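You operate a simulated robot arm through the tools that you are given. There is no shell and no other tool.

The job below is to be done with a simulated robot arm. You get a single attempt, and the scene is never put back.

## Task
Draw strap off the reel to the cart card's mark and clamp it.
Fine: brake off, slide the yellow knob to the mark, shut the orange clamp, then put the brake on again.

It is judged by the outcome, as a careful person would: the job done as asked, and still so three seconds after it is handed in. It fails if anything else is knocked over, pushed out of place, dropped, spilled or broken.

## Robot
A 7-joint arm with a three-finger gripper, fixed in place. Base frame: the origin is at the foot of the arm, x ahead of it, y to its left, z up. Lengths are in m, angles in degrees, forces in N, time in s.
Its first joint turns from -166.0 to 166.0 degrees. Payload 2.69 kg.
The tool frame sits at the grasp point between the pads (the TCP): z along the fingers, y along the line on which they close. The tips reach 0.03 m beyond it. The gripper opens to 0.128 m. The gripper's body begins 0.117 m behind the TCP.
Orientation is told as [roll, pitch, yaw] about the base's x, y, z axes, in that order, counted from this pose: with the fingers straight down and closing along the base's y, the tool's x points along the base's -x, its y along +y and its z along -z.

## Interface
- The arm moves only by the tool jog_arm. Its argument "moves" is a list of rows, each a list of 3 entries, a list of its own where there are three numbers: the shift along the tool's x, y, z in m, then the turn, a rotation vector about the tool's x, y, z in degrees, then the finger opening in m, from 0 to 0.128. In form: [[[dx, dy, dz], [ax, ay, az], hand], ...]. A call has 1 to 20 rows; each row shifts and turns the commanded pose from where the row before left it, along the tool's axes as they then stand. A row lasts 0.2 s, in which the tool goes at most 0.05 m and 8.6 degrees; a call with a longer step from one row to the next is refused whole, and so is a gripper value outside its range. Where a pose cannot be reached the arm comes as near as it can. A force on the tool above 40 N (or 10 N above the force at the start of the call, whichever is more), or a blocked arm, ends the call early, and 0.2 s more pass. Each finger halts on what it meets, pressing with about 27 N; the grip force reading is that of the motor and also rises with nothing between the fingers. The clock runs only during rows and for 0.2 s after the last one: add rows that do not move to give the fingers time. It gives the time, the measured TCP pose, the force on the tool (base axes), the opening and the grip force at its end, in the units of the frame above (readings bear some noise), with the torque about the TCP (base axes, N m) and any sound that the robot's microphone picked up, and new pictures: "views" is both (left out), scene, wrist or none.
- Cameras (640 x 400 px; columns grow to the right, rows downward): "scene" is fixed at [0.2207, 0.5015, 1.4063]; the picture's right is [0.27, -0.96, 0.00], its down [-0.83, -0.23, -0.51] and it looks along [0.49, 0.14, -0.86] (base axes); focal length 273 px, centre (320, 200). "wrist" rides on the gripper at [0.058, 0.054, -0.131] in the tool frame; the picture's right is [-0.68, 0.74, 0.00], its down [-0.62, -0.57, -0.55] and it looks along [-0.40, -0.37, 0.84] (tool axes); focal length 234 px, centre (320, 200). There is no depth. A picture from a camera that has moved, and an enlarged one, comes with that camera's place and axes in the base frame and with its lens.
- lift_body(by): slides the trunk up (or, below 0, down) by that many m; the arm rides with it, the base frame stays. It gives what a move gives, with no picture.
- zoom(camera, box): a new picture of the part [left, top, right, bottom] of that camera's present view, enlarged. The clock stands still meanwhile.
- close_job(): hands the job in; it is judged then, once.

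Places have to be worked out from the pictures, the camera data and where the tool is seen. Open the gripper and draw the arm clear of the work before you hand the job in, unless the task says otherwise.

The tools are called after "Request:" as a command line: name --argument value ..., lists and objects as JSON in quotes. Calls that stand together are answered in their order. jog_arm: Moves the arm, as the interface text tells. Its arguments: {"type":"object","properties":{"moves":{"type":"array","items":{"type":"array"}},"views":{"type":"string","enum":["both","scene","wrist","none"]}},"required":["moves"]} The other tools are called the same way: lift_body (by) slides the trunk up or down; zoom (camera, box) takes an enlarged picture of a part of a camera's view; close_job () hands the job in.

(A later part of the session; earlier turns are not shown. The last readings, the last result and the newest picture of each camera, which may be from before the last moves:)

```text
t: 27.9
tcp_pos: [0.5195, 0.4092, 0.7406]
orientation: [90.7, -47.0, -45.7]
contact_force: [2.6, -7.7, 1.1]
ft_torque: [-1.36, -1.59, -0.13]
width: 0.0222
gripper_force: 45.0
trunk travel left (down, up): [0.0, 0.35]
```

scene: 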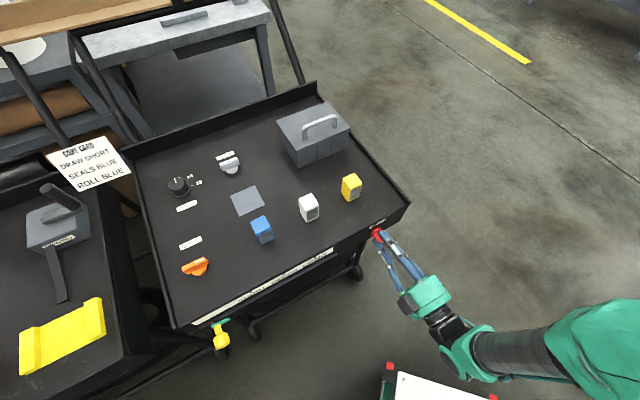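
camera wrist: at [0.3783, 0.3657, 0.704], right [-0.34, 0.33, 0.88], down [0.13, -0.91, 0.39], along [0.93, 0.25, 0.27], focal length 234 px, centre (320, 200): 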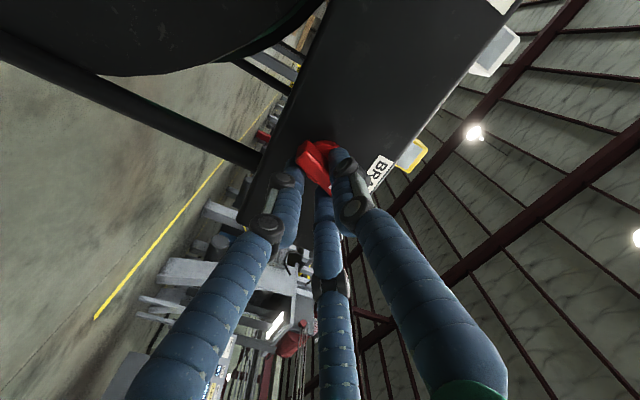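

A firm stop: ~2 N·m of torque at about 36° right of vertical, symmetric to the starting angle, so this is the brake's other end (off). I relieve the twist, open, and back out.

Request:
jog_arm --moves '[[[-0.0003, 0, 0], [0, 0, -3], 0.0], [[-0.0003, 0, 0], [0, 0, -3], 0.0], [[0, 0, 0], [0, 0, 0], 0.06], [[0, 0, 0], [0, 0, 0], 0.12], [[0, 0, 0], [0, 0, 0], 0.12], [[0, 0, -0.03], [0, 0, 0], 0.12], [[0, 0, -0.03], [0, 0, 0], 0.12], [[0, 0, -0.03], [0, 0, 0], 0.12], [[0, 0, 0], [0, 0, 0], 0.12]]'

Request:
zoom --camera "wrist" --box '[240, 90, 400, 190]'

Request:
zoom --camera "scene" --box '[180, 200, 420, 350]'

```text
t: 29.9
tcp_pos: [0.4551, 0.3455, 0.7408]
orientation: [90.8, -53.0, -45.7]
contact_force: [1.0, -0.3, 1.1]
ft_torque: [-0.02, 0.03, 0.01]
width: 0.12
gripper_force: 0.0
trunk travel left (down, up): [0.0, 0.35]
camera wrist: at [0.3079, 0.3087, 0.7252], right [-0.13, 0.12, 0.98], down [0.19, -0.97, 0.15], along [0.97, 0.21, 0.11], focal length 234 px, centre (320, 200)
```

scene: 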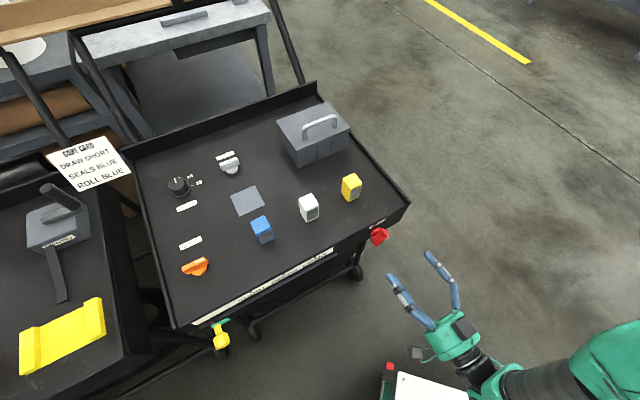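
wrist: 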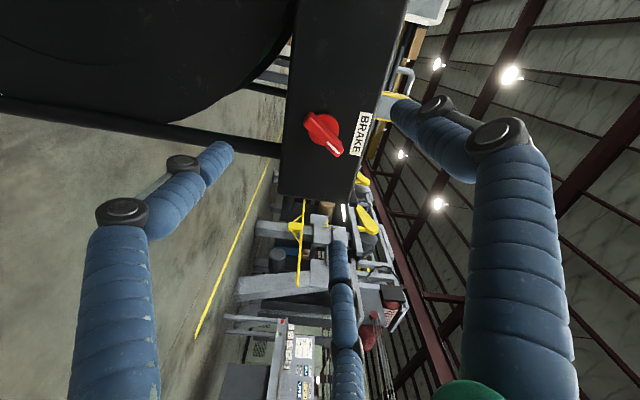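

```text
4.00 times, centred on (320, 140) of wrist
camera zoom: at [0.3079, 0.3087, 0.7252], right [-0.13, 0.12, 0.98], down [0.19, -0.97, 0.15], along [0.97, 0.21, 0.11], focal length 937 px, centre (320, 440)
```

zoom: 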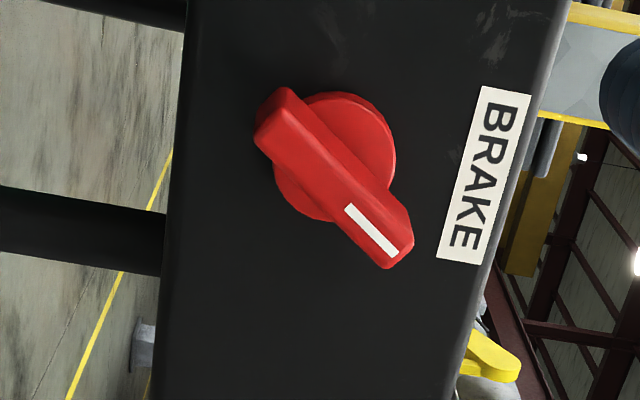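

```text
2.67 times, centred on (300, 275) of scene
camera zoom: at [0.2207, 0.5015, 1.4063], right [0.27, -0.96, 0.0], down [-0.83, -0.23, -0.51], along [0.49, 0.14, -0.86], focal length 728 px, centre (373, 0)
```

zoom: 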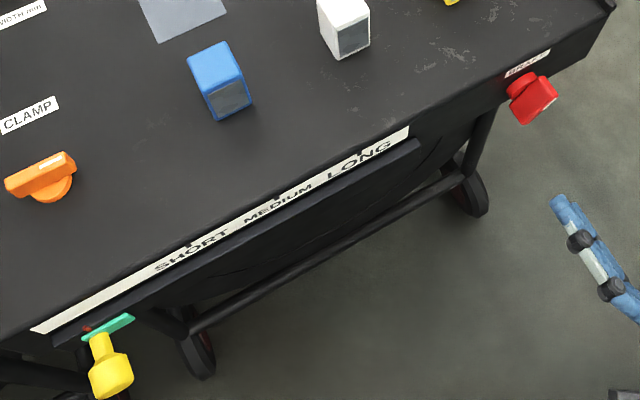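

The brake now points ~36° right of vertical, and the scene is otherwise unchanged. I roll the tool back to level and slide left along the cart front at a safe standoff to look at the yellow knob.

Request:
jog_arm --moves '[[[0, 0, -0.03], [0, 0, -7.4], 0.12], [[0, 0, 0], [0, 0, -7.4], 0.12], [[0, 0, 0], [0, 0, -7.4], 0.12], [[0, 0, 0], [0, 0, -7.4], 0.12], [[0, 0, 0], [0, 0, -7.4], 0.12], [[0, 0.044, 0], [0, 0, 0], 0.12], [[0, 0.044, 0], [0, 0, 0], 0.12], [[0, 0.044, 0], [0, 0, 0], 0.12], [[0, 0.044, 0], [0, 0, 0], 0.12], [[0, 0.044, 0], [0, 0, 0], 0.12], [[0, 0.044, 0], [0, 0, 0], 0.12], [[0, 0, 0], [0, 0, 0], 0.12]]'

```text
t: 32.5
tcp_pos: [0.2629, 0.5034, 0.7404]
orientation: [178.3, -89.6, -135.0]
contact_force: [-0.3, -1.1, 0.5]
ft_torque: [0.0, 0.0, -0.05]
width: 0.1201
gripper_force: 0.0
trunk travel left (down, up): [0.0, 0.35]
camera wrist: at [0.1311, 0.4528, 0.6804], right [-0.51, 0.53, 0.68], down [-0.01, -0.79, 0.61], along [0.86, 0.3, 0.41], focal length 234 px, centre (320, 200)
```

scene: 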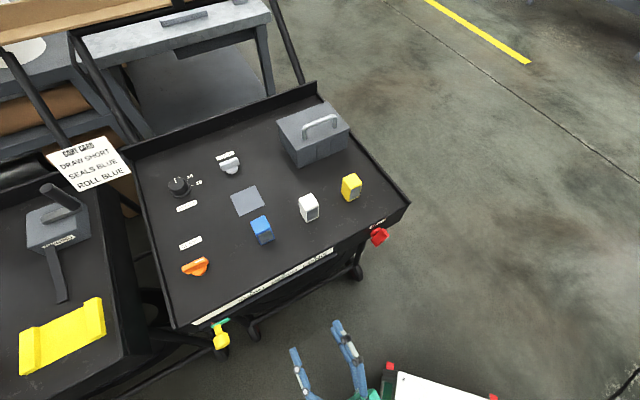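
wrist: 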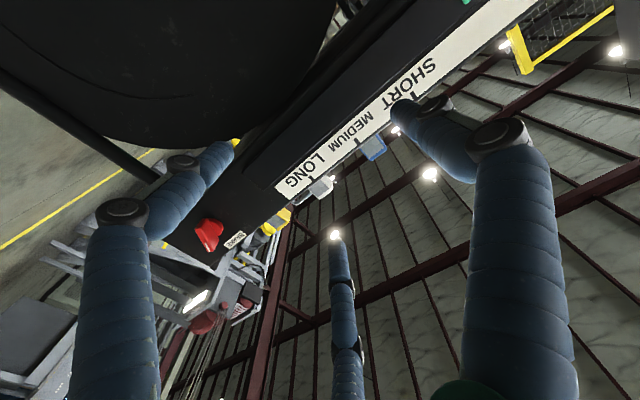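

I continue left to bring the tool in front of the yellow knob, still 0.1 m clear of it.

Request:
jog_arm --moves '[[[0, 0.044, 0], [0, 0, 0], 0.12], [[0, 0.044, 0], [0, 0, 0], 0.12], [[0, 0.044, 0], [0, 0, 0], 0.12], [[0, 0.044, 0], [0, 0, 0], 0.12], [[0, 0.018, 0], [0, 0, 0], 0.12], [[0, 0, 0], [0, 0, -8], 0.12], [[0, 0, 0], [0, 0, -8], 0.12], [[0, 0, 0], [0, 0, -8], 0.12], [[0, 0, 0], [0, 0, -8], 0.12], [[0, 0, 0], [0, 0, -8], 0.12], [[0, 0, 0], [0, 0, 0], 0.12]]'

Request:
zoom --camera "wrist" --box '[220, 80, 420, 205]'

```text
t: 33.1
tcp_pos: [0.2996, 0.5303, 0.7523]
orientation: [141.2, -88.3, -107.1]
contact_force: [0.1, -0.4, 0.5]
ft_torque: [-0.09, 0.06, -0.03]
width: 0.1199
gripper_force: 0.1
trunk travel left (down, up): [0.0, 0.35]
stopped in row 2: the arm was blocked; the commanded pose is now the measured one
camera wrist: at [0.161, 0.5019, 0.6914], right [-0.42, 0.59, 0.69], down [-0.14, -0.79, 0.59], along [0.9, 0.15, 0.42], focal length 234 px, centre (320, 200)
```

scene: 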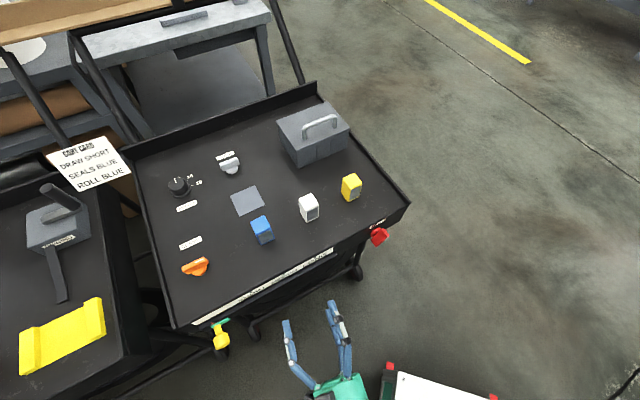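
wrist: 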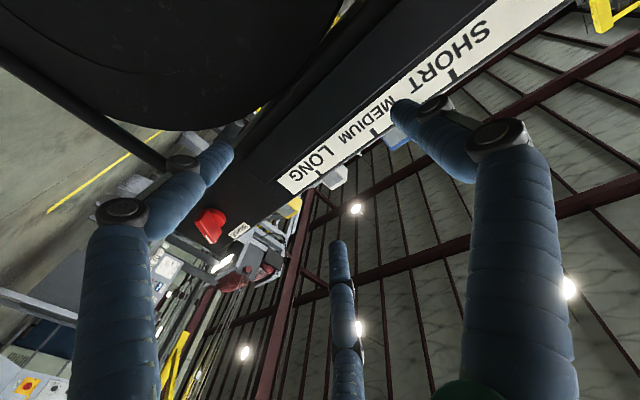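

```text
3.20 times, centred on (320, 142) of wrist
camera zoom: at [0.161, 0.5019, 0.6914], right [-0.42, 0.59, 0.69], down [-0.14, -0.79, 0.59], along [0.9, 0.15, 0.42], focal length 749 px, centre (320, 384)
```

zoom: 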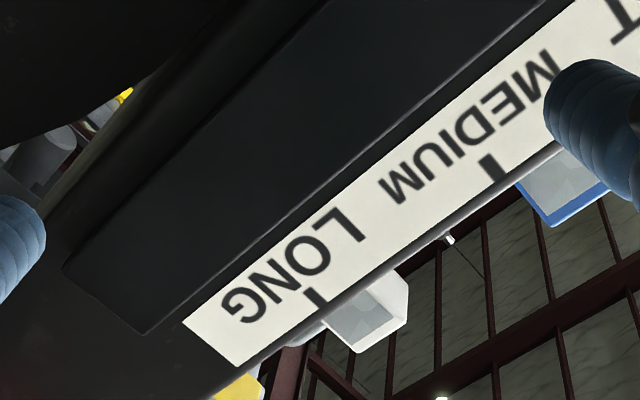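

The arm was blocked in that horizontal pose further left (tool swung to azimuth ~34°), with nothing touched. For the slider a tool-down grip is more natural, so I raise the tool clear and turn it back to pointing down.

Request:
jog_arm --moves '[[[-0.03, 0, -0.02], [0, 0, 0], 0.12], [[-0.03, 0, -0.02], [0, 0, 0], 0.12], [[-0.03, 0, 0], [0, 7.5, 0], 0.12], [[0, 0, 0], [0, 7.5, 0], 0.12], [[0, 0, 0], [0, 7.5, 0], 0.12], [[0, 0, 0], [0, 7.5, 0], 0.12], [[0, 0, 0], [0, 7.5, 0], 0.12], [[0, 0, 0], [0, 7.5, 0], 0.12], [[0, 0, 0], [0, 7.5, 0], 0.12], [[0, 0, 0], [0, 7.5, 0], 0.12], [[0, 0, 0], [0, 7.5, 0], 0.12], [[0, 0, 0], [0, 7.5, 0], 0.12], [[0, 0, 0], [0, 7.5, 0], 0.12], [[0, 0, 0], [0, 7.5, 0], 0.12], [[0, 0, 0], [0, 0, 0], 0.12]]'

```text
t: 34.9
tcp_pos: [0.2427, 0.4082, 0.7436]
orientation: [-8.9, -40.2, 41.1]
contact_force: [-0.6, -0.8, 0.5]
ft_torque: [0.02, -0.02, -0.03]
width: 0.12
gripper_force: 0.0
trunk travel left (down, up): [0.0, 0.35]
stopped in row 8: the arm was blocked; the commanded pose is now the measured one
camera wrist: at [0.1016, 0.3836, 0.7987], right [-0.03, 0.94, 0.35], down [0.36, -0.32, 0.88], along [0.93, 0.16, -0.33], focal length 234 px, centre (320, 200)
```

scene: 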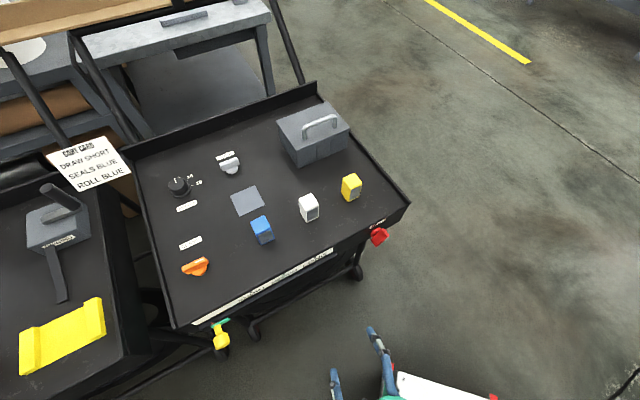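
wrist: 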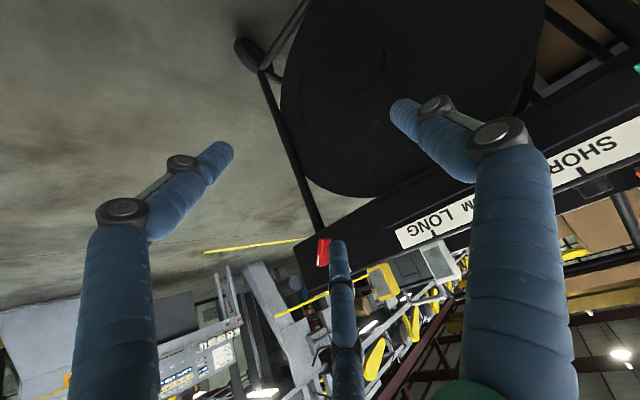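

The arm is folded tight near its limits at this low, close position. The space above is open, so I raise the trunk by 0.2 m (the arm rides up with it) before extending outward again.

Request:
lift_body --by 0.2

```text
t: 37.1
tcp_pos: [0.2441, 0.4085, 0.9444]
orientation: [-8.7, -40.3, 40.9]
contact_force: [0.5, -0.2, -0.5]
ft_torque: [0.01, -0.04, 0.03]
width: 0.1202
gripper_force: 0.1
trunk travel left (down, up): [-0.2, 0.15]
```

The TCP is now at z=0.944, above cart-top height. I extend forward a little and untilt in steps.

Request:
jog_arm --moves '[[[-0.026, 0, 0.02], [0, 0, 0], 0.12], [[-0.026, 0, 0.02], [0, 0, 0], 0.12], [[-0.026, 0, 0.015], [0, 0, 0], 0.12], [[0, 0, 0], [0, 7.5, 0], 0.12], [[0, 0, 0], [0, 7.5, 0], 0.12], [[0, 0, 0], [0, 7.5, 0], 0.12], [[0, 0, 0], [0, 7.5, 0], 0.12], [[0, 0, 0], [0, 7.5, 0], 0.12], [[0, 0, 0], [0, 0, 0], 0.12]]'

```text
t: 39.1
tcp_pos: [0.3181, 0.467, 0.9545]
orientation: [-6.5, -3.2, 35.9]
contact_force: [-0.4, -0.8, 0.4]
ft_torque: [0.03, 0.01, -0.05]
width: 0.12
gripper_force: 0.0
trunk travel left (down, up): [-0.2, 0.15]
camera wrist: at [0.2252, 0.4849, 1.0755], right [0.12, 0.99, -0.05], down [0.76, -0.06, 0.64], along [0.63, -0.11, -0.76], focal length 234 px, centre (320, 200)
```

scene: 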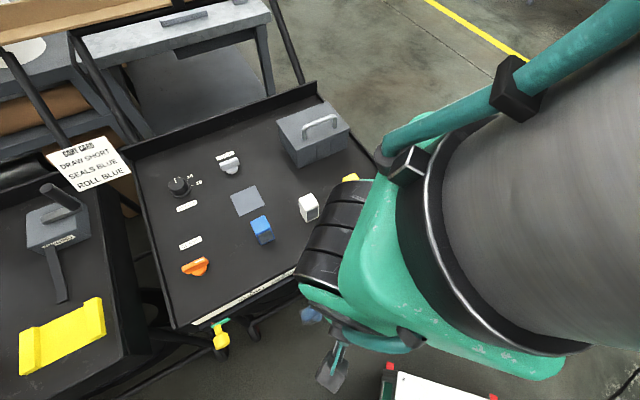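
wrist: 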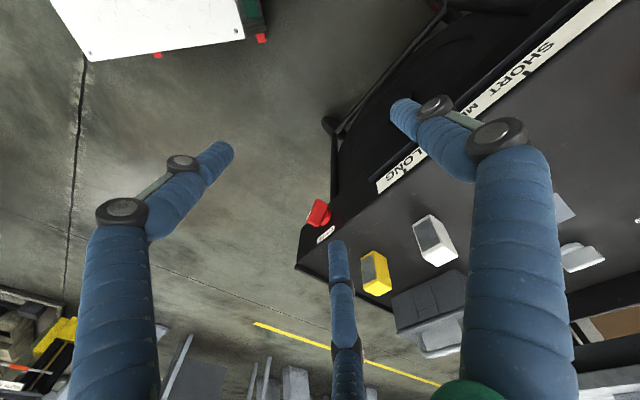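

The arm moves freely again. I level the tool (yaw 45°, pointing down) and carry it left at z≈0.95 to above the yellow knob.

Request:
jog_arm --moves '[[[0, 0, 0], [-3.25, 1.6, -4.55], 0.12], [[0, 0, 0], [-3.25, 1.6, -4.55], 0.12], [[0, 0.043, 0], [0, 0, 0], 0.12], [[0, 0.043, 0], [0, 0, 0], 0.12], [[-0.02, 0.043, 0], [0, 0, 0], 0.12], [[-0.02, 0.043, 0], [0, 0, 0], 0.12], [[-0.02, 0.043, 0], [0, 0, 0], 0.12], [[-0.025, 0.043, 0], [0, 0, 0], 0.12], [[0, 0, 0], [0, 0, 0], 0.12]]'

Request:
zoom --camera "wrist" --box '[220, 40, 420, 165]'

```text
t: 41.1
tcp_pos: [0.2018, 0.6169, 0.8425]
orientation: [-5.3, -2.4, 38.0]
contact_force: [0.0, -0.3, 0.0]
ft_torque: [0.03, -0.02, 0.0]
width: 0.1201
gripper_force: 0.1
out of reach, approached as far as the arm can: row 1, 2, 3, 4, 5, 6, 7, 8
trunk travel left (down, up): [-0.2, 0.15]
camera wrist: at [0.1109, 0.629, 0.9652], right [0.08, 1.0, -0.04], down [0.78, -0.04, 0.62], along [0.62, -0.08, -0.78], focal length 234 px, centre (320, 200)
```

scene: 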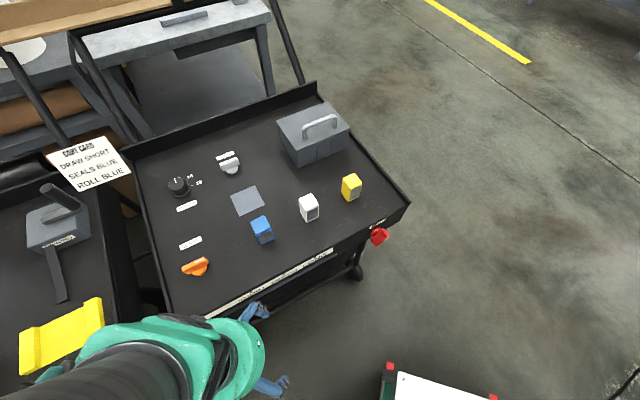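
wrist: 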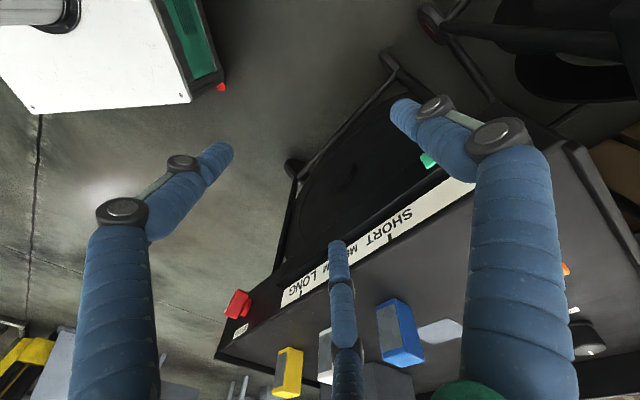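

```text
3.20 times, centred on (320, 102) of wrist
camera zoom: at [0.1109, 0.629, 0.9652], right [0.08, 1.0, -0.04], down [0.78, -0.04, 0.62], along [0.62, -0.08, -0.78], focal length 749 px, centre (320, 512)
```

zoom: 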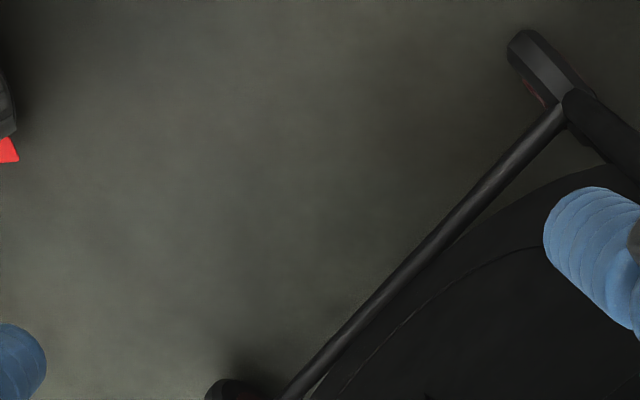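

The arm could not hold that pose and sagged to z=0.84 — nothing was touched, but it is in an awkward joint configuration. I go back up and toward the start region, where the arm was comfortable, to let it unwind.

Request:
jog_arm --moves '[[[0, 0, -0.045], [0, 0, 0], 0.12], [[0, 0, -0.045], [0, 0, 0], 0.12], [[0, -0.03, -0.045], [0, 0, 0], 0.12], [[0, -0.045, -0.02], [0, 0, 0], 0.12], [[0, -0.045, -0.02], [0, 0, 0], 0.12], [[0, -0.045, -0.02], [0, 0, 0], 0.12], [[0, -0.045, -0.02], [0, 0, 0], 0.12], [[0, 0, 0], [0, 0, 0], 0.12]]' --views "scene"

```text
refused: row 3 steps farther than a row can; nothing moved
```

Row 3 was too long a step, so nothing moved; I reissue it with shorter steps.

Request:
jog_arm --moves '[[[0, 0, -0.045], [0, 0, 0], 0.12], [[0, 0, -0.045], [0, 0, 0], 0.12], [[0, -0.02, -0.04], [0, 0, 0], 0.12], [[0, -0.04, -0.02], [0, 0, 0], 0.12], [[0, -0.04, -0.02], [0, 0, 0], 0.12], [[0, -0.04, -0.02], [0, 0, 0], 0.12], [[0, -0.04, -0.02], [0, 0, 0], 0.12], [[0, 0, 0], [0, 0, 0], 0.12]]' --views "scene"

```text
t: 42.9
tcp_pos: [0.2803, 0.425, 0.9965]
orientation: [-5.3, -2.3, 38.1]
contact_force: [-0.2, -0.2, 0.4]
ft_torque: [0.1, 0.03, 0.01]
width: 0.1197
gripper_force: 0.0
out of reach, approached as far as the arm can: row 1, 2, 3, 6, 7
trunk travel left (down, up): [-0.2, 0.15]
```

scene: 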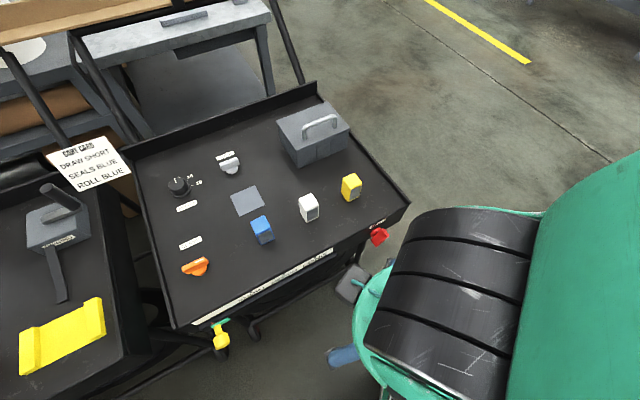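

The tool is at (0.28, 0.425, 1.0). I now extend out toward the starting position (0.54, 0.44, 1.12), well above everything on the cart.

Request:
jog_arm --moves '[[[-0.02, -0.014, -0.035], [0, 0, 0], 0.12], [[-0.034, -0.024, -0.02], [0, 0, 0], 0.12], [[-0.034, -0.024, -0.02], [0, 0, 0], 0.12], [[-0.034, -0.024, -0.02], [0, 0, 0], 0.12], [[-0.034, -0.024, -0.02], [0, 0, 0], 0.12], [[-0.034, -0.024, -0.01], [0, 0, 0], 0.12], [[-0.024, -0.014, 0], [0, 0, 0], 0.12], [[0, 0, 0], [0, 0, 0], 0.12]]' --views "both"

```text
t: 44.7
tcp_pos: [0.4466, 0.3754, 0.968]
orientation: [-5.4, -2.2, 38.1]
contact_force: [0.0, -0.5, 0.2]
ft_torque: [0.01, 0.07, 0.0]
width: 0.1201
gripper_force: 0.1
out of reach, approached as far as the arm can: row 1, 2, 3, 4, 5, 6, 7
trunk travel left (down, up): [-0.2, 0.15]
camera wrist: at [0.356, 0.3889, 1.091], right [0.08, 1.0, -0.04], down [0.78, -0.04, 0.62], along [0.62, -0.08, -0.78], focal length 234 px, centre (320, 200)
```

scene: 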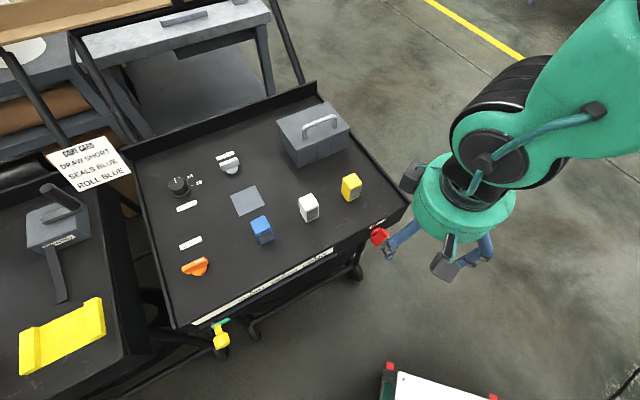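
wrist: 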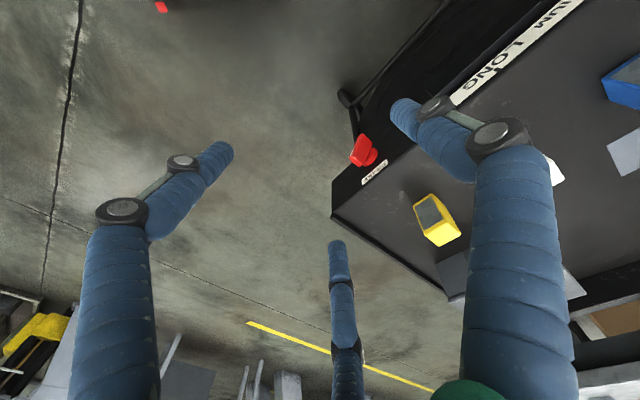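

The arm still reports limits even though this is a normal area, so some joint is against its stop. I probe gently: reduce the yaw (turn +z) and level the roll, then see whether it follows.

Request:
jog_arm --moves '[[[0, 0, 0], [0, 0, 7], 0.12], [[0, 0, 0], [0, 0, 7], 0.12], [[0, 0, 0], [0, 0, 7], 0.12], [[0, 0, 0], [0, 0, 0], 0.12]]' --views "none"

```text
t: 45.7
tcp_pos: [0.4453, 0.3761, 0.9682]
orientation: [-4.1, -4.2, 17.1]
contact_force: [0.0, 0.1, -0.1]
ft_torque: [-0.05, -0.01, 0.02]
width: 0.1201
gripper_force: 0.1
trunk travel left (down, up): [-0.2, 0.15]
```

Yaw follows freely with no limit message. Now I try moving up and leveling.

Request:
jog_arm --moves '[[[0, 0, -0.03], [0, 0, 0], 0.12], [[0, 0, -0.03], [0, 0, 0], 0.12], [[0, 0, -0.03], [0, 0, 0], 0.12], [[0, 0, 0], [0, 0, 0], 0.12]]' --views "none"

```text
t: 46.7
tcp_pos: [0.4145, 0.3556, 0.9923]
orientation: [-4.2, -4.0, 17.3]
contact_force: [0.2, 0.4, 0.2]
ft_torque: [-0.04, 0.01, -0.01]
width: 0.1201
gripper_force: 0.0
out of reach, approached as far as the arm can: row 1, 2, 3
trunk travel left (down, up): [-0.2, 0.15]
```

Upward motion is limited: the arm slides inward as it rises, which hints at a joint limit with the elbow in a poor place. I look at the arm in the scene view to understand its posture.

Request:
zoom --camera "scene" --box '[320, 0, 640, 400]'

Request:
zoom --camera "wrist" --box '[0, 0, 640, 400]'

```text
1.00 times, centred on (480, 200) of scene (not enlarged: the box is as wide or as high as the picture)
camera zoom: at [0.2207, 0.5015, 1.4063], right [0.27, -0.96, 0.0], down [-0.83, -0.23, -0.51], along [0.49, 0.14, -0.86], focal length 273 px, centre (160, 200)
```

zoom: 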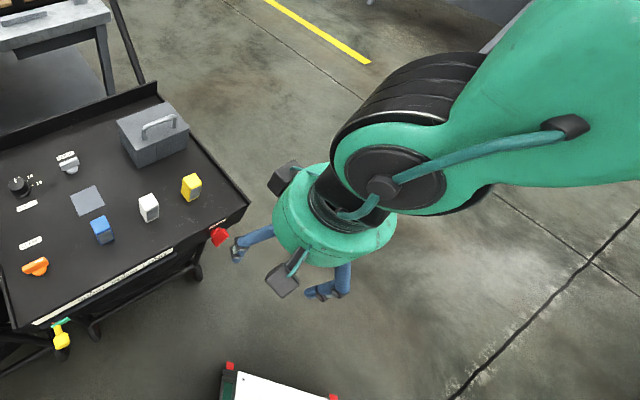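

```text
1.00 times, centred on (320, 200) of wrist (not enlarged: the box is as wide or as high as the picture)
camera zoom: at [0.3313, 0.3965, 1.1145], right [0.43, 0.9, -0.01], down [0.7, -0.33, 0.63], along [0.57, -0.28, -0.78], focal length 234 px, centre (320, 200)
```

zoom: 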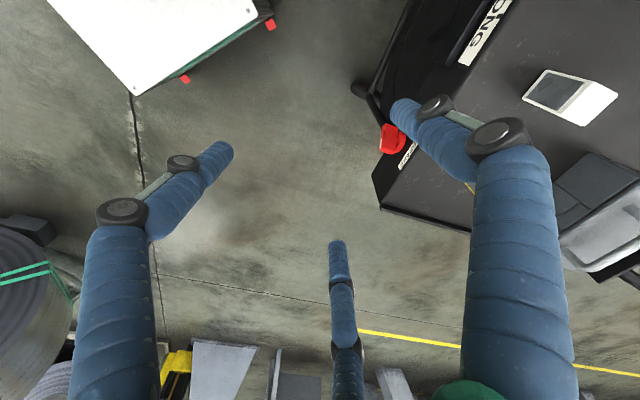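

The posture is not clearly tangled from here. The starting pose had yaw 0, so I continue the yaw toward 0 and level roll/pitch, then test moving outward and up again.

Request:
jog_arm --moves '[[[0, 0, 0], [-1.4, 1.3, 5.8], 0.12], [[0, 0, 0], [-1.4, 1.3, 5.8], 0.12], [[0, 0, 0], [-1.4, 1.3, 5.8], 0.12], [[-0.02, 0, -0.03], [0, 0, 0], 0.12], [[-0.02, 0, -0.03], [0, 0, 0], 0.12], [[-0.02, 0, -0.03], [0, 0, 0], 0.12], [[0, 0, 0], [0, 0, 0], 0.12]]' --views "none"

```text
t: 48.3
tcp_pos: [0.4592, 0.3599, 1.0433]
orientation: [-2.9, -7.9, 12.7]
contact_force: [0.2, 1.1, 1.0]
ft_torque: [0.0, 0.03, 0.0]
width: 0.1202
gripper_force: 0.1
out of reach, approached as far as the arm can: row 1, 2, 3, 6
trunk travel left (down, up): [-0.2, 0.15]
```

It is loosening: the tool rose to z=1.04. I continue outward and upward.

Request:
jog_arm --moves '[[[-0.02, 0, -0.02], [0, 0, 0], 0.12], [[-0.03, 0.01, -0.01], [0, 0, 0], 0.12], [[-0.03, 0.02, 0], [0, 0, 0], 0.12], [[0, 0.02, 0], [0, 3, 3], 0.12], [[0, 0, 0], [0, 3, 3], 0.12], [[0, 0, 0], [-1, 2, 3], 0.12], [[0, 0, 0], [0, 0, 0], 0.12]]' --views "scene"

```text
t: 49.9
tcp_pos: [0.4917, 0.3821, 1.0223]
orientation: [-2.9, -7.9, 12.8]
contact_force: [-0.4, -0.5, 0.8]
ft_torque: [-0.02, 0.03, 0.02]
width: 0.1203
gripper_force: 0.1
out of reach, approached as far as the arm can: row 1, 2, 3, 4, 5, 6
trunk travel left (down, up): [-0.2, 0.15]
```

scene: 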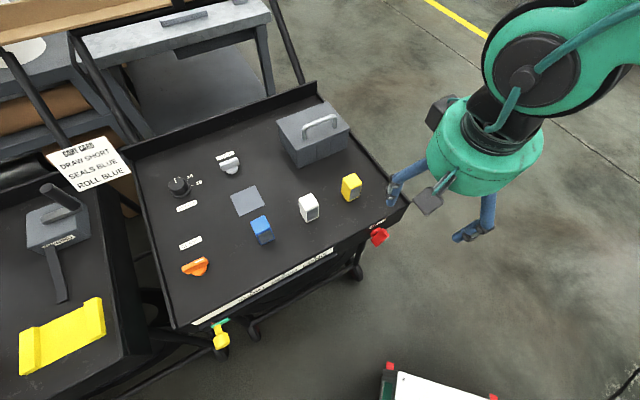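

My reading is that the wrist passed its straight-line singularity in the sideways slide and came back on the wrong side. I go back the way that works: at this free height in front of the cart, yaw toward the radial direction and tilt up to horizontal again, so it can unwind there.

Request:
jog_arm --moves '[[[0, 0, 0], [0, 0, -6.3], 0.12], [[0, 0, 0], [0, 0, -6.3], 0.12], [[0, 0, 0], [0, 0, -6.3], 0.12], [[0, 0, 0], [0, 0, -6.3], 0.12], [[0, 0, 0], [0, -7.5, 0], 0.12], [[0, 0, 0], [0, -7.5, 0], 0.12], [[0, 0, 0], [0, -7.5, 0], 0.12], [[0, 0, 0], [0, -7.5, 0], 0.12], [[0, 0, 0], [0, 0, 0], 0.12]]' --views "none"

```text
t: 52.1
tcp_pos: [0.472, 0.3604, 0.951]
orientation: [-7.5, -28.5, 41.9]
contact_force: [0.4, -0.3, 0.1]
ft_torque: [-0.13, 0.19, -0.03]
width: 0.1198
gripper_force: 0.0
out of reach, approached as far as the arm can: row 7
trunk travel left (down, up): [-0.2, 0.15]
stopped in row 9: the arm was blocked; the commanded pose is now the measured one
```

It stopped at 28° of tilt. I try continuing the tilt in smaller steps from here.

Request:
jog_arm --moves '[[[0, 0, 0], [0, -4, 0], 0.12], [[0, 0, 0], [0, -4, 0], 0.12], [[0, 0, 0], [0, -4, 0], 0.12], [[0, 0, 0], [0, -4, 0], 0.12], [[0, 0, 0], [0, 0, 0], 0.12]]' --views "both"

```text
t: 53.3
tcp_pos: [0.4759, 0.3544, 0.9503]
orientation: [-10.1, -42.0, 44.5]
contact_force: [0.3, -0.3, 0.2]
ft_torque: [-0.06, 0.02, -0.03]
width: 0.1204
gripper_force: 0.0
out of reach, approached as far as the arm can: row 3, 4
trunk travel left (down, up): [-0.2, 0.15]
camera wrist: at [0.3341, 0.3222, 1.0007], right [-0.09, 0.93, 0.36], down [0.34, -0.31, 0.89], along [0.93, 0.2, -0.29], focal length 234 px, centre (320, 200)
```

scene: 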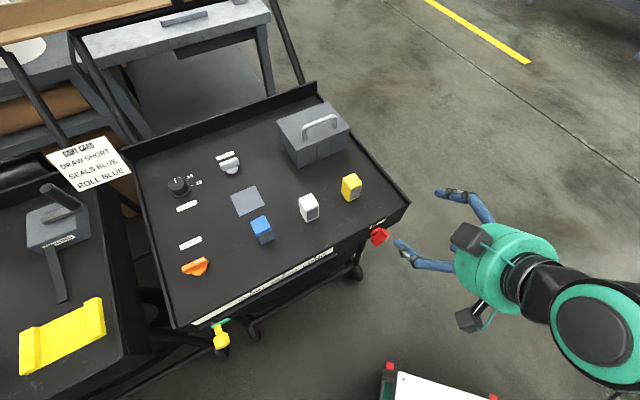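
wrist: 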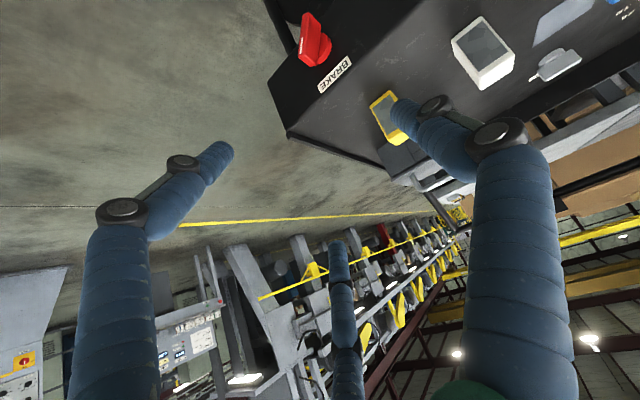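

The tilt is up to 42°. I continue to horizontal, at the height (relative to the trunk) that worked before.

Request:
jog_arm --moves '[[[0, 0, 0], [0, -4, 0], 0.12], [[0, 0, 0], [0, -4, 0], 0.12], [[0, 0, 0], [0, -4, 0], 0.12], [[0, 0, 0], [0, -4, 0], 0.12], [[0, 0, 0], [0, -4, 0], 0.12], [[0, 0, 0], [0, -4, 0], 0.12], [[0, 0, 0], [0, 0, 0], 0.12]]' --views "none"

```text
t: 54.9
tcp_pos: [0.4754, 0.3549, 0.9504]
orientation: [-17.8, -67.9, 54.8]
contact_force: [0.2, 0.4, -0.3]
ft_torque: [-0.02, 0.0, 0.03]
width: 0.1203
gripper_force: 0.1
trunk travel left (down, up): [-0.2, 0.15]
```

Smooth and within reach now, with the tool axis near the radial plane. I finish leveling to horizontal along the radial direction and look at the arm.

Request:
jog_arm --moves '[[[0, 0, 0], [0.1, -7, 2.3], 0.12], [[0, 0, 0], [0.1, -7, 2.3], 0.12], [[0, 0, 0], [0.1, -7, 2.3], 0.12], [[0, 0, 0], [0, 0, 0], 0.12]]' --views "scene"

```text
t: 55.9
tcp_pos: [0.4752, 0.3541, 0.9514]
orientation: [79.4, -89.9, -42.7]
contact_force: [0.2, 0.6, -0.6]
ft_torque: [0.04, -0.01, -0.02]
width: 0.1199
gripper_force: 0.0
trunk travel left (down, up): [-0.2, 0.15]
```

scene: 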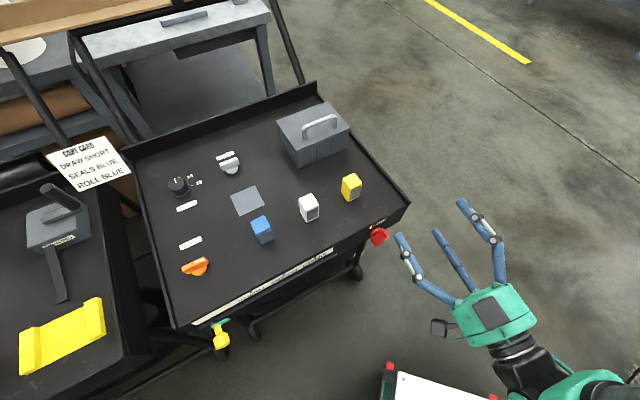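

Horizontal and radial, unblocked. I raise the tool straight up and a little outward while it stays horizontal, so the forearm becomes level before I point the tool down again.

Request:
jog_arm --moves '[[[-0.04, 0, 0], [0, 0, 0], 0.12], [[-0.04, 0, 0], [0, 0, 0], 0.12], [[-0.04, 0, 0.01], [0, 0, 0], 0.12], [[-0.04, 0, 0.02], [0, 0, 0], 0.12], [[-0.04, 0, 0.02], [0, 0, 0], 0.12], [[-0.02, 0, 0.02], [0, 0, 0], 0.12], [[0, 0, 0], [0, 0, 0], 0.12]]' --views "scene"

```text
t: 57.5
tcp_pos: [0.5314, 0.3954, 1.1723]
orientation: [48.0, -89.9, -11.2]
contact_force: [0.2, 0.0, -0.4]
ft_torque: [-0.03, -0.03, 0.03]
width: 0.1199
gripper_force: 0.0
trunk travel left (down, up): [-0.2, 0.15]
```

scene: 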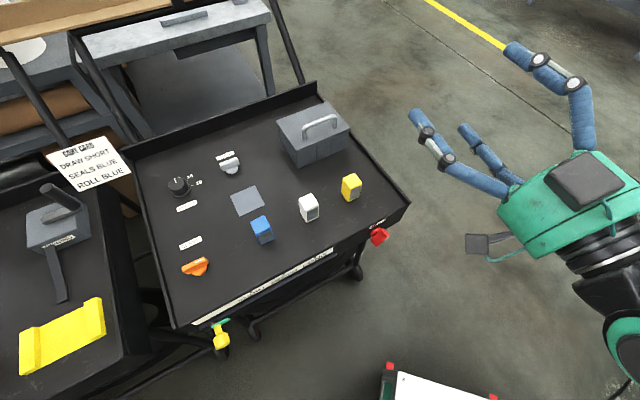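

No limit at all this time. I now tip the tool back down in steps.

Request:
jog_arm --moves '[[[0, 0, 0], [0, 7.5, 0], 0.12], [[0, 0, 0], [0, 7.5, 0], 0.12], [[0, 0, 0], [0, 7.5, 0], 0.12], [[0, 0, 0], [0, 7.5, 0], 0.12], [[0, 0, 0], [0, 7.5, 0], 0.12], [[0, 0, 0], [0, 7.5, 0], 0.12], [[0, 0, 0.015], [0, 7.5, 0], 0.12], [[0, 0, 0.015], [0, 7.5, 0], 0.12], [[0, 0, 0.015], [0, 7.5, 0], 0.12], [[0, 0, 0.015], [0, 7.5, 0], 0.12], [[0, 0, 0], [0, 7.5, 0], 0.12], [[0, 0, 0], [0, 7.5, 0], 0.12], [[0, 0, 0], [0, 0, 0], 0.12]]' --views "scene"

```text
t: 60.3
tcp_pos: [0.527, 0.3962, 1.0746]
orientation: [0.7, -5.6, 37.1]
contact_force: [0.7, 0.1, -0.1]
ft_torque: [-0.04, 0.08, 0.0]
width: 0.1201
gripper_force: 0.1
out of reach, approached as far as the arm can: row 8, 9
trunk travel left (down, up): [-0.2, 0.15]
```

scene: 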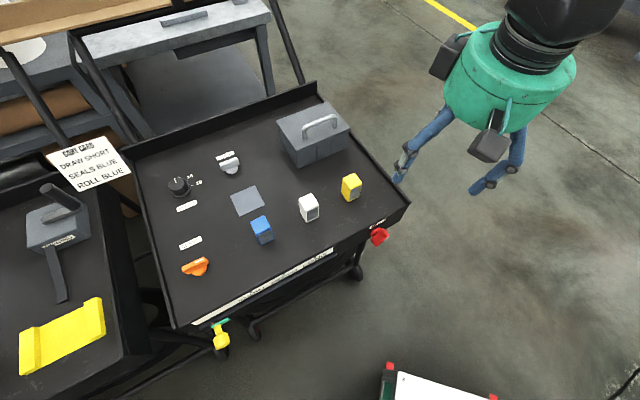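

Tool-down again (5.6° tilt) at z≈1.07. I level it, yaw to 45°, and start left along the cart's front at height, checking for limits.

Request:
jog_arm --moves '[[[0, 0, 0], [0.3, 2.8, -4], 0.12], [[0, 0, 0], [0.3, 2.8, -4], 0.12], [[0, 0.04, 0], [0, 0, 0], 0.12], [[0, 0.04, 0], [0, 0, 0], 0.12], [[0, 0.04, 0], [0, 0, 0], 0.12], [[0, 0, 0], [0, 0, 0], 0.12]]' --views "scene"

```text
t: 61.7
tcp_pos: [0.4413, 0.4804, 1.0748]
orientation: [-0.2, -0.1, 45.0]
contact_force: [-0.6, -0.2, 0.2]
ft_torque: [-0.04, 0.01, -0.01]
width: 0.1204
gripper_force: 0.1
trunk travel left (down, up): [-0.2, 0.15]
```

scene: 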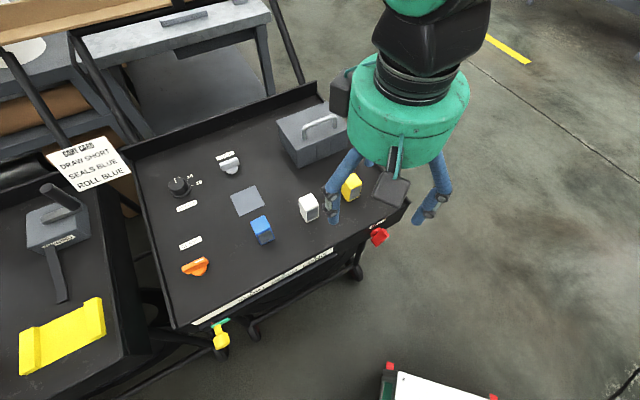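

Fully recovered: exact orientation, no limits. I continue left to above the yellow knob at this height.

Request:
jog_arm --moves '[[[0, 0.042, 0], [0, 0, 0], 0.12], [[0, 0.042, 0], [0, 0, 0], 0.12], [[0, 0.042, 0], [0, 0, 0], 0.12], [[0, 0.042, 0], [0, 0, 0], 0.12], [[0.005, 0.042, 0], [0, 0, 0], 0.12], [[0.005, 0.042, 0], [0, 0, 0], 0.12], [[0, 0.042, 0], [0, 0, 0], 0.12], [[0, 0.042, 0], [0, 0, 0], 0.12], [[0, 0, 0], [0, 0, 0], 0.12]]'

Request:
zoom --camera "wrist" --box '[220, 30, 420, 155]'

```text
t: 63.7
tcp_pos: [0.196, 0.7129, 1.0734]
orientation: [-0.3, -0.3, 45.0]
contact_force: [0.3, 1.0, 0.2]
ft_torque: [-0.03, -0.1, -0.01]
width: 0.1199
gripper_force: 0.1
trunk travel left (down, up): [-0.2, 0.15]
camera wrist: at [0.116, 0.7097, 1.2041], right [-0.04, 1.0, 0.0], down [0.83, 0.04, 0.55], along [0.55, 0.02, -0.83], focal length 234 px, centre (320, 200)
```

scene: 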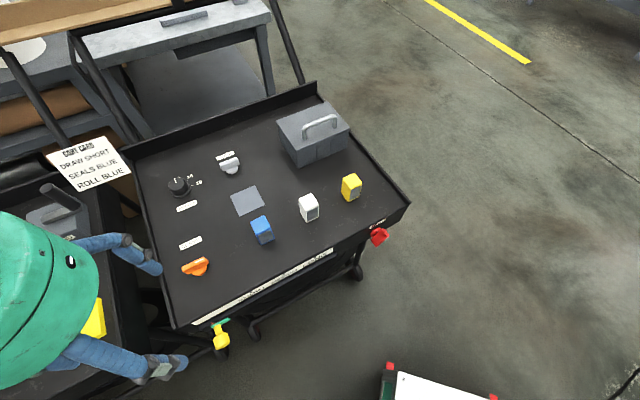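
wrist: 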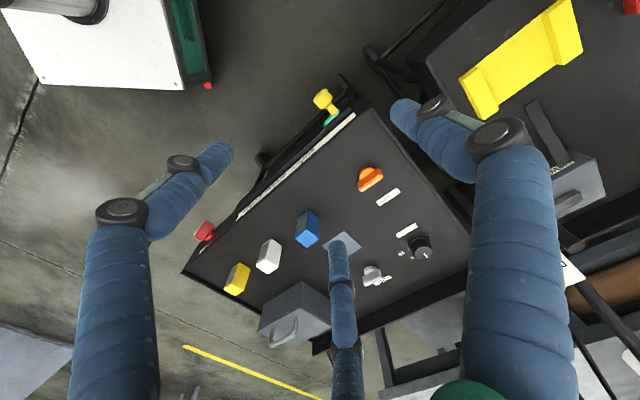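

```text
3.20 times, centred on (320, 92) of wrist
camera zoom: at [0.116, 0.7097, 1.2041], right [-0.04, 1.0, 0.0], down [0.83, 0.04, 0.55], along [0.55, 0.02, -0.83], focal length 749 px, centre (320, 544)
```

zoom: 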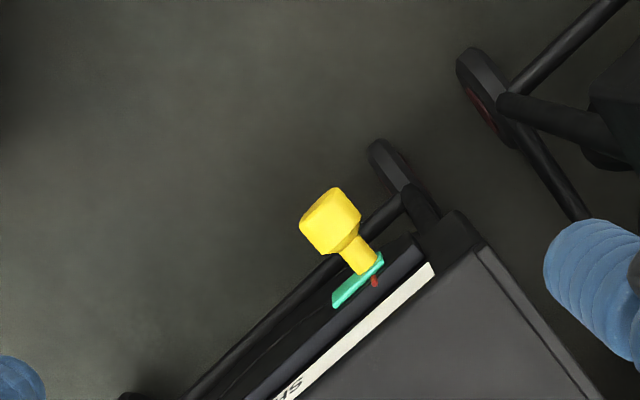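

The yellow knob head works out at about (u −0.370, v 0.648, z 0.731), the red pin just above it at u≈−0.368, and the SHORT tick at u≈−0.268. Before touching it I yaw to ~88° and move back and down for a straight-on close view of the pin and ticks.

Request:
jog_arm --moves '[[[0, 0, 0], [0, 0, -7.2], 0.12], [[0, 0, 0], [0, 0, -7.2], 0.12], [[0, 0, 0], [0, 0, -7.2], 0.12], [[0, 0, 0], [0, 0, -7.2], 0.12], [[0, 0, 0], [0, 0, -7.2], 0.12], [[0, 0, 0], [0, 0, -7.2], 0.12], [[0.023, 0.006, 0.04], [0, 0, 0], 0.12], [[0.023, 0.006, 0.04], [0, 0, 0], 0.12], [[0.023, 0.006, 0.04], [0, 0, 0], 0.12], [[0.023, 0.006, 0.04], [0, 0, 0], 0.12], [[0, 0, 0], [0, 0, 0], 0.12]]'

Request:
zoom --camera "wrist" --box '[220, 130, 460, 280]'

```text
t: 66.1
tcp_pos: [0.1703, 0.6197, 0.9134]
orientation: [-0.4, 0.1, 88.2]
contact_force: [0.3, 0.3, -0.2]
ft_torque: [0.0, -0.03, 0.01]
width: 0.1199
gripper_force: 0.2
trunk travel left (down, up): [-0.2, 0.15]
camera wrist: at [0.1148, 0.5635, 1.0435], right [-0.72, 0.7, -0.01], down [0.58, 0.6, 0.55], along [0.39, 0.39, -0.83], focal length 234 px, centre (320, 200)
```

scene: 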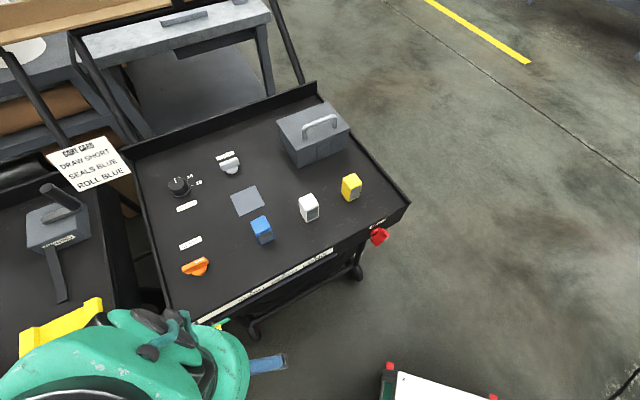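
wrist: 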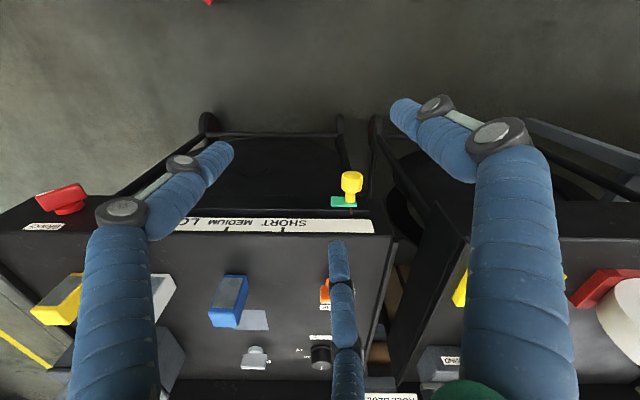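

```text
2.67 times, centred on (340, 205) of wrist
camera zoom: at [0.1148, 0.5635, 1.0435], right [-0.72, 0.7, -0.01], down [0.58, 0.6, 0.55], along [0.39, 0.39, -0.83], focal length 624 px, centre (267, 187)
```

zoom: 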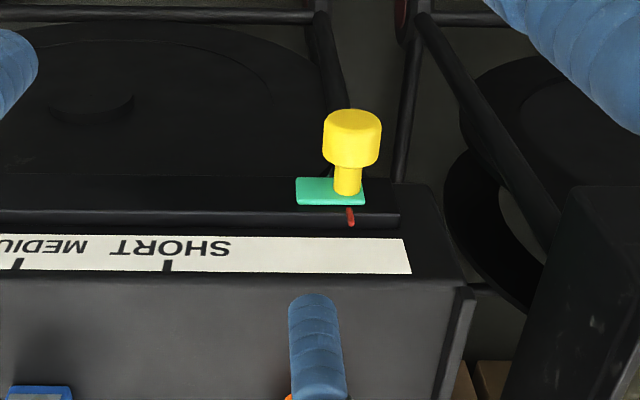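

A clear head-on view: the red pin is at u≈−0.365, the SHORT tick at u≈−0.264, so the carriage must travel about 0.101 m to the right; the knob head is ~33 mm across. I'll push it with closed fingers from its left: close, yaw back to 45°, and come down in front-left of it.

Request:
jog_arm --moves '[[[0, 0, 0], [0, 0, 7.2], 0.06], [[0, 0, 0], [0, 0, 7.2], 0.0], [[0, 0, 0], [0, 0, 7.2], 0.0], [[0, 0, 0], [0, 0, 7.2], 0.0], [[0, 0, 0], [0, 0, 7.2], 0.0], [[0, 0, 0], [0, 0, 7.2], 0.0], [[0, 0.038, 0], [0, 0, 0], 0.0], [[0, 0.038, 0], [0, 0, 0], 0.0], [[0, 0.037, 0], [0, 0, 0], 0.0], [[0, 0, 0.04], [0, 0, 0], 0.0], [[0, 0, 0.04], [0, 0, 0], 0.0], [[0, 0, 0.04], [0, 0, 0], 0.0], [[0, 0, 0.04], [0, 0, 0], 0.0], [[0, 0, 0], [0, 0, 0], 0.0]]'

```text
t: 69.3
tcp_pos: [0.1312, 0.7093, 0.7741]
orientation: [0.8, -1.4, 42.2]
contact_force: [0.2, 0.1, 0.5]
ft_torque: [-0.01, 0.01, 0.02]
width: 0.0022
gripper_force: 27.1
trunk travel left (down, up): [-0.2, 0.15]
stopped in row 14: the arm was blocked; the commanded pose is now the measured one
camera wrist: at [0.0494, 0.7068, 0.9037], right [0.01, 1.0, 0.03], down [0.83, -0.02, 0.56], along [0.56, 0.02, -0.83], focal length 234 px, centre (320, 200)
```

scene: 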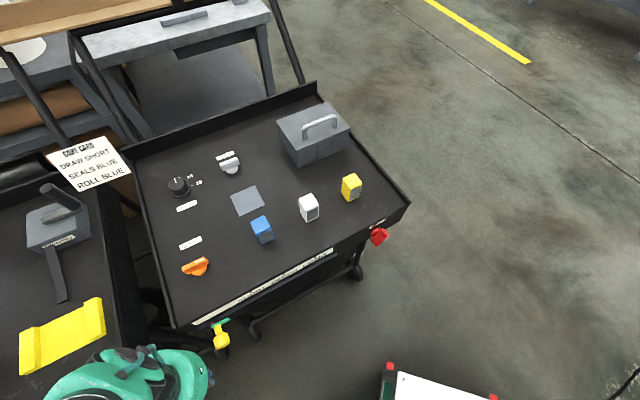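
wrist: 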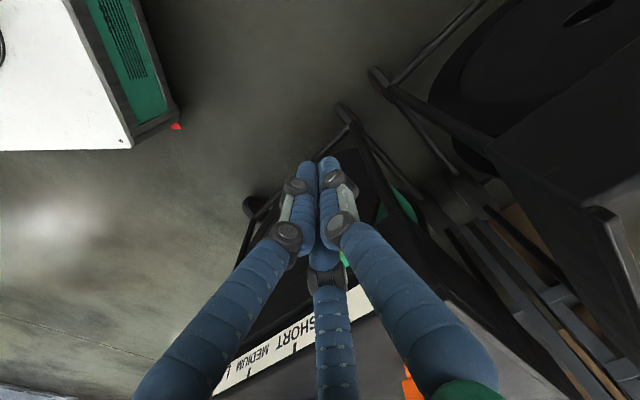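

The arm was blocked near this low pose (no contact force, so a joint limit again). I raise the tool 8 cm, and will then lower the trunk so the arm reaches this height more comfortably.

Request:
jog_arm --moves '[[[0, 0, -0.03], [0, 0, 0], 0.0], [[0, 0, -0.03], [-0.8, 1.4, -1.4], 0.0], [[0, 0, -0.03], [0, 0, -1.4], 0.0], [[0, 0, 0], [0, 0, 0], 0.0]]' --views "none"

```text
t: 70.3
tcp_pos: [0.1276, 0.7077, 0.8653]
orientation: [1.6, -0.2, 45.2]
contact_force: [-0.8, -0.5, 0.5]
ft_torque: [0.02, 0.02, -0.05]
width: 0.0022
gripper_force: 27.0
trunk travel left (down, up): [-0.2, 0.15]
```

It moves freely again at (0.128, 0.708, 0.865). I lower the trunk by 0.12 m, bringing the closed fingertips down in the free space front-left of the knob.

Request:
lift_body --by -0.12

```text
t: 71.8
tcp_pos: [0.1286, 0.7087, 0.744]
orientation: [1.5, -0.2, 45.1]
contact_force: [0.0, -0.9, 0.2]
ft_torque: [-0.02, 0.02, 0.02]
width: 0.0022
gripper_force: 27.0
trunk travel left (down, up): [-0.08, 0.27]
```

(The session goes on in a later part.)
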